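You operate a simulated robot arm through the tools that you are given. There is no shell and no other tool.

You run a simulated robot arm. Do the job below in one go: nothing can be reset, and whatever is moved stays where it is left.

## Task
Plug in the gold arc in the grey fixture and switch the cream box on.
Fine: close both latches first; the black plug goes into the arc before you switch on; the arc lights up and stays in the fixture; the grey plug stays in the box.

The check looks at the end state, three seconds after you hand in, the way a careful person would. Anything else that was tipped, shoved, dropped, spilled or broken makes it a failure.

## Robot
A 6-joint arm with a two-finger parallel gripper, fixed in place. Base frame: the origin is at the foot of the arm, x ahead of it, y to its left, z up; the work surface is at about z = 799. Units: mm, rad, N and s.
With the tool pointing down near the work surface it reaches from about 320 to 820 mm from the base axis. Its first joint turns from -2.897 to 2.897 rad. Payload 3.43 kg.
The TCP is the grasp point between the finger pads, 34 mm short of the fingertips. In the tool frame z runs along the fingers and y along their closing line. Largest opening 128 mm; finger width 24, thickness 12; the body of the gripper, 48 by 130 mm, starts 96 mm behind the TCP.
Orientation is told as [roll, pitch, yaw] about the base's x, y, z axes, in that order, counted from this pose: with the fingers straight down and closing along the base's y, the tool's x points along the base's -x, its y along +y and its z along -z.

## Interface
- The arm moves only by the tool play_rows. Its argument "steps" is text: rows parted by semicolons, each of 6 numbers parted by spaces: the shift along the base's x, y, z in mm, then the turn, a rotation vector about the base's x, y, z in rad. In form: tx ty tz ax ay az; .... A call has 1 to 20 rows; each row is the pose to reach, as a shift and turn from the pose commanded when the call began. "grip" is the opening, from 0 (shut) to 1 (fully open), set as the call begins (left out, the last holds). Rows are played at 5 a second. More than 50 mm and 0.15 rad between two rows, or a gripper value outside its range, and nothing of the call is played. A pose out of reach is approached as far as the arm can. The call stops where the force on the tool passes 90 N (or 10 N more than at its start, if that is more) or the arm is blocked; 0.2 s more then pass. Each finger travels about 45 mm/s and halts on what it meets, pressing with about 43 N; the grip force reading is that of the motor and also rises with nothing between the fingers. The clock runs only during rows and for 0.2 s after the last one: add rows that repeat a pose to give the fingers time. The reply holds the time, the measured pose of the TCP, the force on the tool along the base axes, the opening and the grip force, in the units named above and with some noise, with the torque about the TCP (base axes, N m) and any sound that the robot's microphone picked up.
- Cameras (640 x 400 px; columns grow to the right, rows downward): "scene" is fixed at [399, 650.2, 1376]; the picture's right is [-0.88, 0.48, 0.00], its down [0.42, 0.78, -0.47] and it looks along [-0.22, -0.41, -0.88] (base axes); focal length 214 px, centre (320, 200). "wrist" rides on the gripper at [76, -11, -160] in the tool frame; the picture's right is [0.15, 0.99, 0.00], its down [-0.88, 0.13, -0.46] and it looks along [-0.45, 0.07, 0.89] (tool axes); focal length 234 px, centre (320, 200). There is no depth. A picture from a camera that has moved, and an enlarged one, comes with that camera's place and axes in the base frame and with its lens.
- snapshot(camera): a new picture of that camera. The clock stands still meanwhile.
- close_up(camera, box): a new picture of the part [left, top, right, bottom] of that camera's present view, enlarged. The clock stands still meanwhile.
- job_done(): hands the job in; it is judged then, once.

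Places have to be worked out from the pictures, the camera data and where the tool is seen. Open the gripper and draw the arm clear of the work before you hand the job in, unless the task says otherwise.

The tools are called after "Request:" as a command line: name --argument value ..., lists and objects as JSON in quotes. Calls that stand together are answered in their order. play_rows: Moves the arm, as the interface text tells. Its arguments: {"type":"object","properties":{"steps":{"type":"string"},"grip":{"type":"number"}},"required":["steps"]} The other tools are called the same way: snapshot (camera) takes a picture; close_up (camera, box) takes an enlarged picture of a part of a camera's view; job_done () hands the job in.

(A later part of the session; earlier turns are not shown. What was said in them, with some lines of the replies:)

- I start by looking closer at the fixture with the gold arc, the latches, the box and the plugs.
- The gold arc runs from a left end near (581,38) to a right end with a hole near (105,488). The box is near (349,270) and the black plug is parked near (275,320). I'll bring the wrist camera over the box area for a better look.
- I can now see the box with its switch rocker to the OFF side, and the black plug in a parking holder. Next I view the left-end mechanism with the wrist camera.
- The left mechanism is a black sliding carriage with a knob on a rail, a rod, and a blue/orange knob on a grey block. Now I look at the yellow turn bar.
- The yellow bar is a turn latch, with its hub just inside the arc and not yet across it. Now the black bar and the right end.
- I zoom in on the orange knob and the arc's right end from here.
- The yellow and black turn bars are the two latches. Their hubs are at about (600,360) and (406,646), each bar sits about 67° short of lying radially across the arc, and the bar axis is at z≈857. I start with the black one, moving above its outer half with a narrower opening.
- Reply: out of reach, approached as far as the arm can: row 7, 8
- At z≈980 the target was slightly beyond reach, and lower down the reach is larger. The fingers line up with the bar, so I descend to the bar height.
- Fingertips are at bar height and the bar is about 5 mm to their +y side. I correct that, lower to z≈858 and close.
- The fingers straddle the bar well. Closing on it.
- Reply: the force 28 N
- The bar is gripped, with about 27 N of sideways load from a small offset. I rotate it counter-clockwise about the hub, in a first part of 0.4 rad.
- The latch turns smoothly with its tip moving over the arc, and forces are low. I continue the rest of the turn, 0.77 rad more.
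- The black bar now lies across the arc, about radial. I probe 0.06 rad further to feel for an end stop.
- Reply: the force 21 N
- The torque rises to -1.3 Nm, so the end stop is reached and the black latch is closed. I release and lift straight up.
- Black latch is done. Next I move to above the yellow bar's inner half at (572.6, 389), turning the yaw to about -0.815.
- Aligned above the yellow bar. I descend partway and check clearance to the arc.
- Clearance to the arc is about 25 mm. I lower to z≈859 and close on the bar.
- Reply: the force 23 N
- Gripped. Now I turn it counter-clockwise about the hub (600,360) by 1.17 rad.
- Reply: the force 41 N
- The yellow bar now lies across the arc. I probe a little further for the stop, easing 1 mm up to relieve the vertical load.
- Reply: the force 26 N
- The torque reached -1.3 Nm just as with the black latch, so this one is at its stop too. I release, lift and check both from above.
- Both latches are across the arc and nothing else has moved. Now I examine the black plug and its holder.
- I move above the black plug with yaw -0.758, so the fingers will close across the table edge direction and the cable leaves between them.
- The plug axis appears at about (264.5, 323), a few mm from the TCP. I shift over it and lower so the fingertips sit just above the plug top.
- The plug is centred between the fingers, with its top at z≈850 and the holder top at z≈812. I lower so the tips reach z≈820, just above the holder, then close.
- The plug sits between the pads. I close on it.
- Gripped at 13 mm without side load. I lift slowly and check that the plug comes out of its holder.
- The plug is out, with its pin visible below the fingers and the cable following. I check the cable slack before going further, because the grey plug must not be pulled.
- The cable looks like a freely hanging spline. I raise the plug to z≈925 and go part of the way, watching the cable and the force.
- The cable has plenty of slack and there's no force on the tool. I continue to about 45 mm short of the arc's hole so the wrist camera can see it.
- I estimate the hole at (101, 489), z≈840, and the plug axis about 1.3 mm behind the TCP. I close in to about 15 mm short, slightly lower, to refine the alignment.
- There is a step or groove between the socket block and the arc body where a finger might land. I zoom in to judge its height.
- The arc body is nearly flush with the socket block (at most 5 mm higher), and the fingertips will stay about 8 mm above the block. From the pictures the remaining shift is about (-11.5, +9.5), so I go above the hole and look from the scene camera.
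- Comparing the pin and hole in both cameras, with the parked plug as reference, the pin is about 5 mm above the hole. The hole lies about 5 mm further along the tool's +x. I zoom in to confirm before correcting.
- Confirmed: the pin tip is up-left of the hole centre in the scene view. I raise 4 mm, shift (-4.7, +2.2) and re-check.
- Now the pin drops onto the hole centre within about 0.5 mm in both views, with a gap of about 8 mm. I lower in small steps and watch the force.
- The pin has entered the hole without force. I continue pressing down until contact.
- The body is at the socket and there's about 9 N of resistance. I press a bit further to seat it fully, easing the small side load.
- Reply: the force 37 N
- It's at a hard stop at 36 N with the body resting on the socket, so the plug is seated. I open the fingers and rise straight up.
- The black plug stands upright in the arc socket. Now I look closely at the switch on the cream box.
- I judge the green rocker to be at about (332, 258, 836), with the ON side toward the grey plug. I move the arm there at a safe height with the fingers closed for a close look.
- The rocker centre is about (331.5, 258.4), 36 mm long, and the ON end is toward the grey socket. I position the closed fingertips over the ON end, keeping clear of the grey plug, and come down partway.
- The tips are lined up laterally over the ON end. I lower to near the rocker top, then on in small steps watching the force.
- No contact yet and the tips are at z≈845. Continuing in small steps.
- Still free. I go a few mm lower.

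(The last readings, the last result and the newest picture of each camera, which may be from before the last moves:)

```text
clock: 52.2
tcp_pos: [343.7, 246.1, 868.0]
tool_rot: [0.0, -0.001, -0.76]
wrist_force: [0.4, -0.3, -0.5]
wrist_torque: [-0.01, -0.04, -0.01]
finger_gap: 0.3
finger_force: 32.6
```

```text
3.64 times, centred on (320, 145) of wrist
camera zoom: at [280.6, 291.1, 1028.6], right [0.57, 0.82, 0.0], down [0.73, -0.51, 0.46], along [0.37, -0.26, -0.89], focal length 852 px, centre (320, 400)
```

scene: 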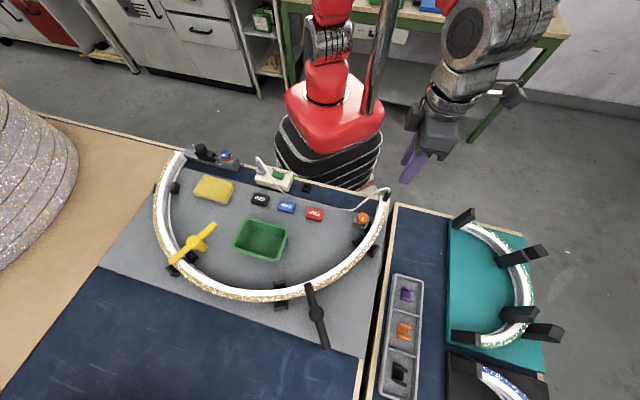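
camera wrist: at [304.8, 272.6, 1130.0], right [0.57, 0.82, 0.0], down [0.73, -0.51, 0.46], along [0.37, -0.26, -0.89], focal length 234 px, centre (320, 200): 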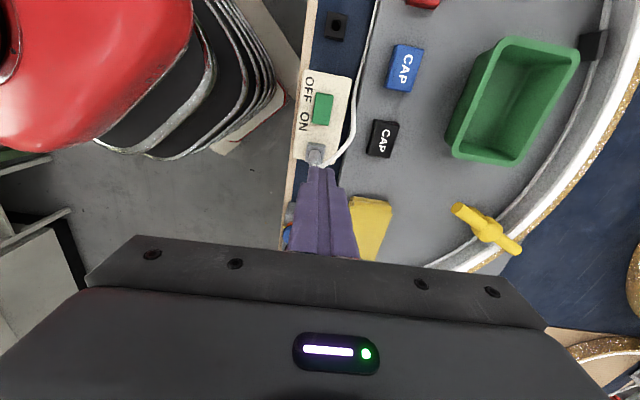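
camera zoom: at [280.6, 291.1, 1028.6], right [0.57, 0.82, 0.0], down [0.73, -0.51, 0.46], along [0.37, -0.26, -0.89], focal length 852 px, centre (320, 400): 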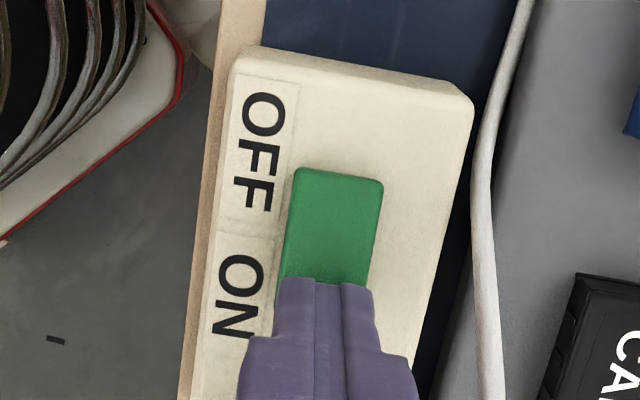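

The fingertips cover the last ~10 mm of the ON end, but there's still no contact. I lower further.

Request:
play_rows --steps "0 0 -2 0 0 0; 0 0 -3 0 0 0; 0 0 -4 0 0 0; 0 0 -5 0 0 0"

Request:
close_up --camera "scene" --box '[246, 135, 310, 195]'

```text
clock: 53.2
tcp_pos: [344.3, 246.1, 862.1]
tool_rot: [0.0, -0.002, -0.758]
wrist_force: [-0.2, -1.3, 2.0]
wrist_torque: [0.0, 0.0, 0.04]
finger_gap: 0.2
finger_force: 32.8
```

```text
6.67 times, centred on (278, 165) of scene
camera zoom: at [399.0, 650.2, 1376.0], right [-0.88, 0.48, 0.0], down [0.42, 0.78, -0.47], along [-0.22, -0.41, -0.88], focal length 1430 px, centre (600, 433)
```

zoom: 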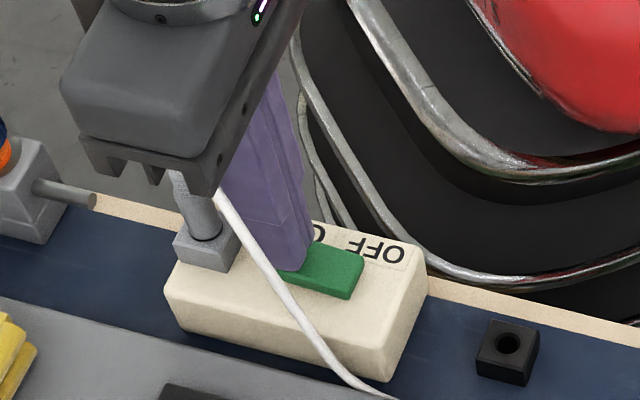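

A first touch of about 2 N shows at tip z≈828. I press a few mm more.

Request:
play_rows --steps "0 0 -1 0 0 0; 0 0 -2 0 0 0; 0 0 -3 0 0 0; 0 0 -3 0 0 0"

Request:
close_up --camera "scene" --box '[246, 135, 310, 195]'

Request:
snapshot --camera "scene"

```text
clock: 54.2
tcp_pos: [344.4, 245.2, 861.5]
tool_rot: [0.003, 0.0, -0.76]
wrist_force: [3.6, -16.9, 32.2]
wrist_torque: [-0.3, 0.2, 0.07]
finger_gap: 0.2
finger_force: 32.3
```

```text
6.67 times, centred on (278, 165) of scene
camera zoom: at [399.0, 650.2, 1376.0], right [-0.88, 0.48, 0.0], down [0.42, 0.78, -0.47], along [-0.22, -0.41, -0.88], focal length 1430 px, centre (600, 433)
```

zoom: 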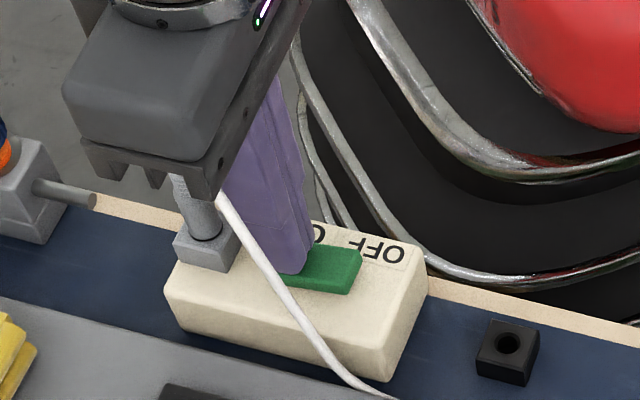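

```text
taken
```

scene: 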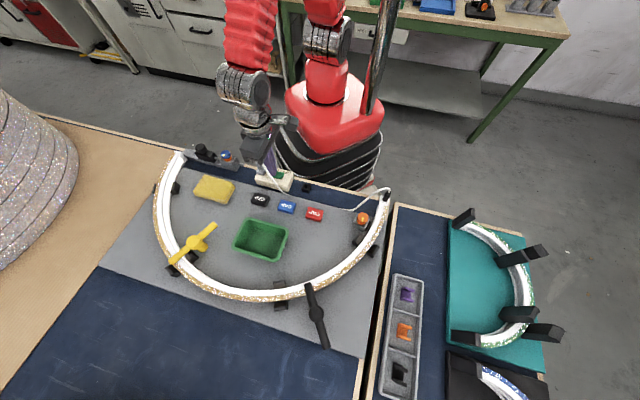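

There's 32 N of resistance and the OFF end of the rocker seems to have risen. I check whether the arc has lit before doing more.

Request:
close_up --camera "scene" --box '[140, 140, 404, 352]'

Request:
close_up --camera "scene" --box '[266, 164, 298, 184]'

Request:
close_up --camera "wrist" --box '[260, 90, 380, 200]'

```text
1.89 times, centred on (272, 246) of scene
camera zoom: at [399.0, 650.2, 1376.0], right [-0.88, 0.48, 0.0], down [0.42, 0.78, -0.47], along [-0.22, -0.41, -0.88], focal length 405 px, centre (411, 113)
```

zoom: 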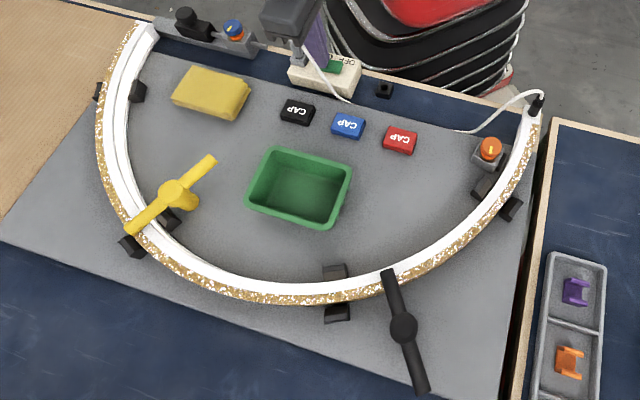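

```text
16.00 times, centred on (282, 174) of scene
camera zoom: at [399.0, 650.2, 1376.0], right [-0.88, 0.48, 0.0], down [0.42, 0.78, -0.47], along [-0.22, -0.41, -0.88], focal length 3432 px, centre (928, 616)
```

zoom: 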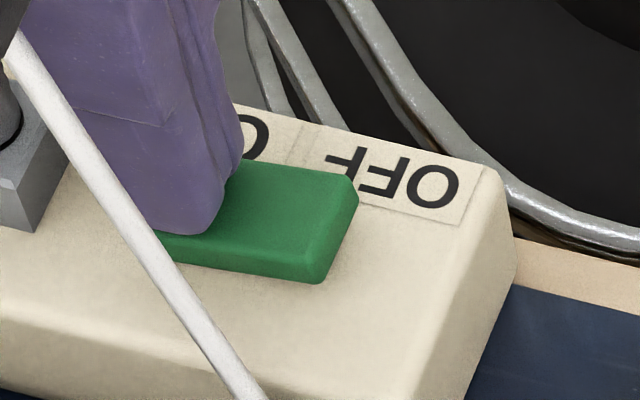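

```text
3.64 times, centred on (320, 145) of wrist
camera zoom: at [281.3, 290.1, 1021.2], right [0.57, 0.82, 0.0], down [0.73, -0.51, 0.46], along [0.37, -0.26, -0.89], focal length 852 px, centre (320, 400)
```

zoom: 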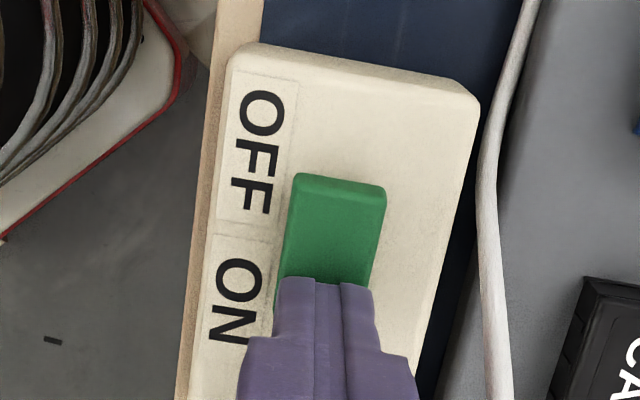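

The rocker has flipped, with the OFF end now up, and the arc's inner channel glows bright white. I lift off straight up and verify.

Request:
play_rows --steps "0 0 4 0 0 0; 0 0 10 0 0 0; 0 0 30 0 0 0; 0 0 60 0 0 0; 0 0 100 0 0 0; 20 -10 140 0 0 0; 40 -30 160 0 0 0; 60 -60 180 0 0 0; 80 -90 190 0 0 0"

Request:
snapshot --camera "scene"

Request:
close_up --camera "scene" --box '[140, 140, 404, 352]'

Request:
close_up --camera "scene" --box '[252, 152, 300, 194]'

Request:
close_up --camera "scene" --box '[366, 180, 398, 204]'

Request:
snapshot --camera "wrist"

```text
clock: 56.2
tcp_pos: [423.3, 155.0, 1051.2]
tool_rot: [0.0, -0.001, -0.758]
wrist_force: [-0.5, 0.0, 0.3]
wrist_torque: [0.0, 0.04, 0.0]
finger_gap: 0.0
finger_force: 32.6
```

```text
taken
```

scene: 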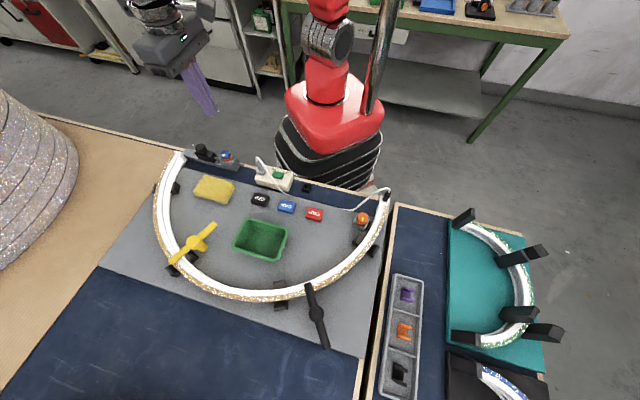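

```text
1.89 times, centred on (272, 246) of scene
camera zoom: at [399.0, 650.2, 1376.0], right [-0.88, 0.48, 0.0], down [0.42, 0.78, -0.47], along [-0.22, -0.41, -0.88], focal length 405 px, centre (411, 113)
```

zoom: 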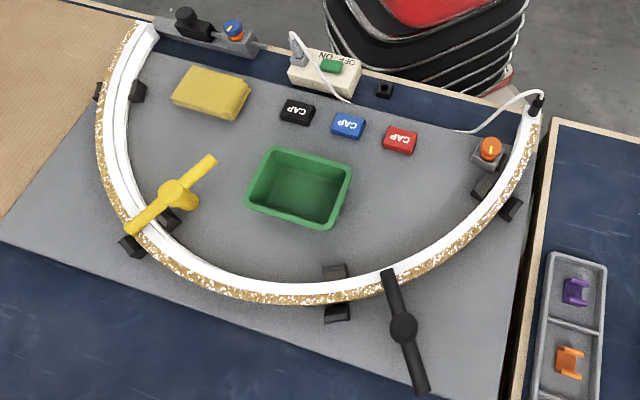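

```text
9.52 times, centred on (276, 173) of scene
camera zoom: at [399.0, 650.2, 1376.0], right [-0.88, 0.48, 0.0], down [0.42, 0.78, -0.47], along [-0.22, -0.41, -0.88], focal length 2043 px, centre (739, 457)
```

zoom: 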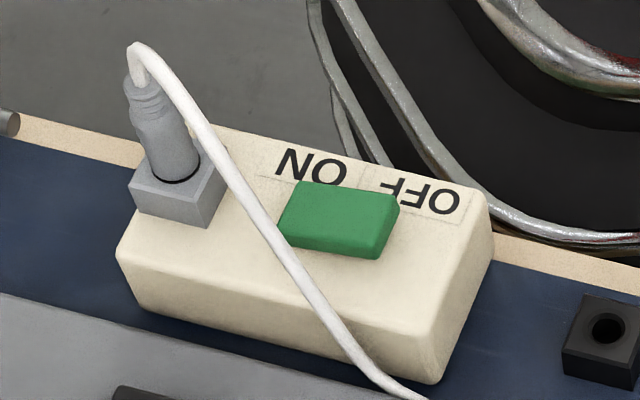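

```text
16.00 times, centred on (382, 192) of scene
camera zoom: at [399.0, 650.2, 1376.0], right [-0.88, 0.48, 0.0], down [0.42, 0.78, -0.47], along [-0.22, -0.41, -0.88], focal length 3432 px, centre (-672, 328)
```

zoom: 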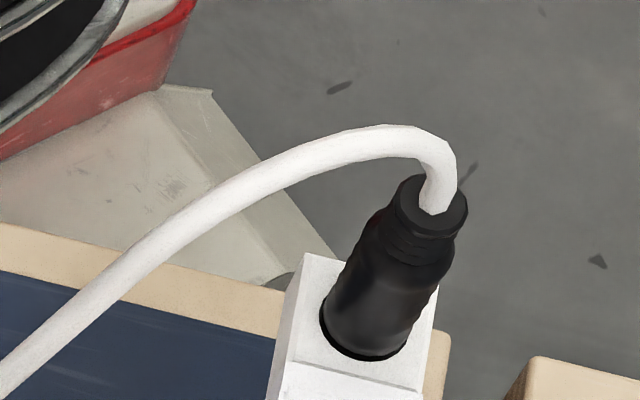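

```text
taken
camera wrist: at [359.8, 200.0, 1209.9], right [0.57, 0.82, 0.0], down [0.73, -0.51, 0.46], along [0.37, -0.26, -0.89], focal length 234 px, centre (320, 200)
```

wrist: 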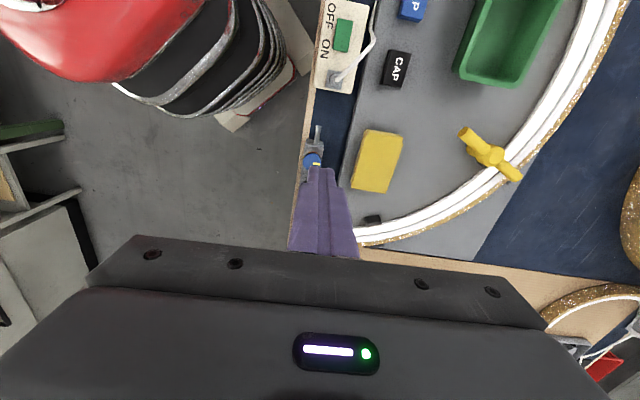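

The rocker is on, the arc is lit, the black plug is seated, the grey plug is in place and both latch bars are across the arc. I open the gripper and draw the arm a little further away.

Request:
play_rows --grip 1 --steps "0 0 20 0 0 0; 0 0 40 0 0 0; 0 -10 60 0 0 0; 0 -20 80 0 0 0; 0 -30 90 0 0 0; 0 -40 100 0 0 0; 0 -40 100 0 0 0; 0 -40 100 0 0 0"

Request:
snapshot --camera "scene"

```text
clock: 58.0
tcp_pos: [424.0, 115.3, 1149.7]
tool_rot: [0.001, 0.0, -0.76]
wrist_force: [-0.4, 0.2, 0.7]
wrist_torque: [-0.01, -0.02, 0.0]
finger_gap: 127.9
finger_force: 0.0
```

```text
taken
```

scene: 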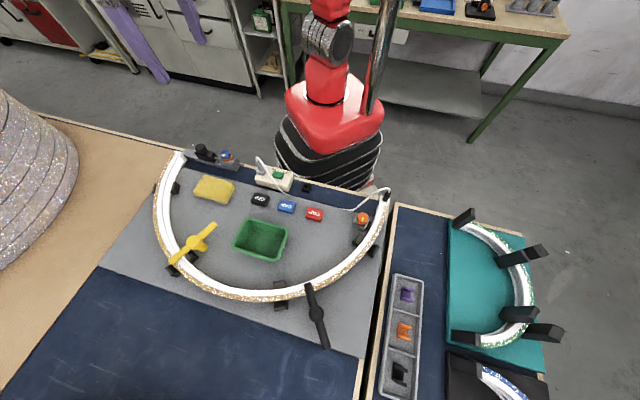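

The gripper is open and the arm is clear. The arc is lit and everything is in place, so I hand in.

Request:
job_done

```text
The job is handed in.
```

I handed the job in with the gold arc plugged in, lit and still in the grey fixture, and the cream box switched on. I don't have the check's result yet.

- **Latches:** I took the yellow and black turn bars as the two latches. I turned each one across the arc until it hit its end stop, before touching the plug. The fixture also has a sliding black carriage and blue and orange knobs. I left those alone because they didn't look like latches.
- **Black plug:** I moved it from its holder to the socket at the arc's right end and pressed it in until it stopped. It stands upright there.
- **Switch:** I pressed the ON side of the green rocker only after the plug was in. The arc lit up and stayed lit after I lifted off.
- **Grey plug and the rest:** The grey plug is still in the box. In the last pictures nothing else had moved.

The gripper is open and the arm is clear of the work.
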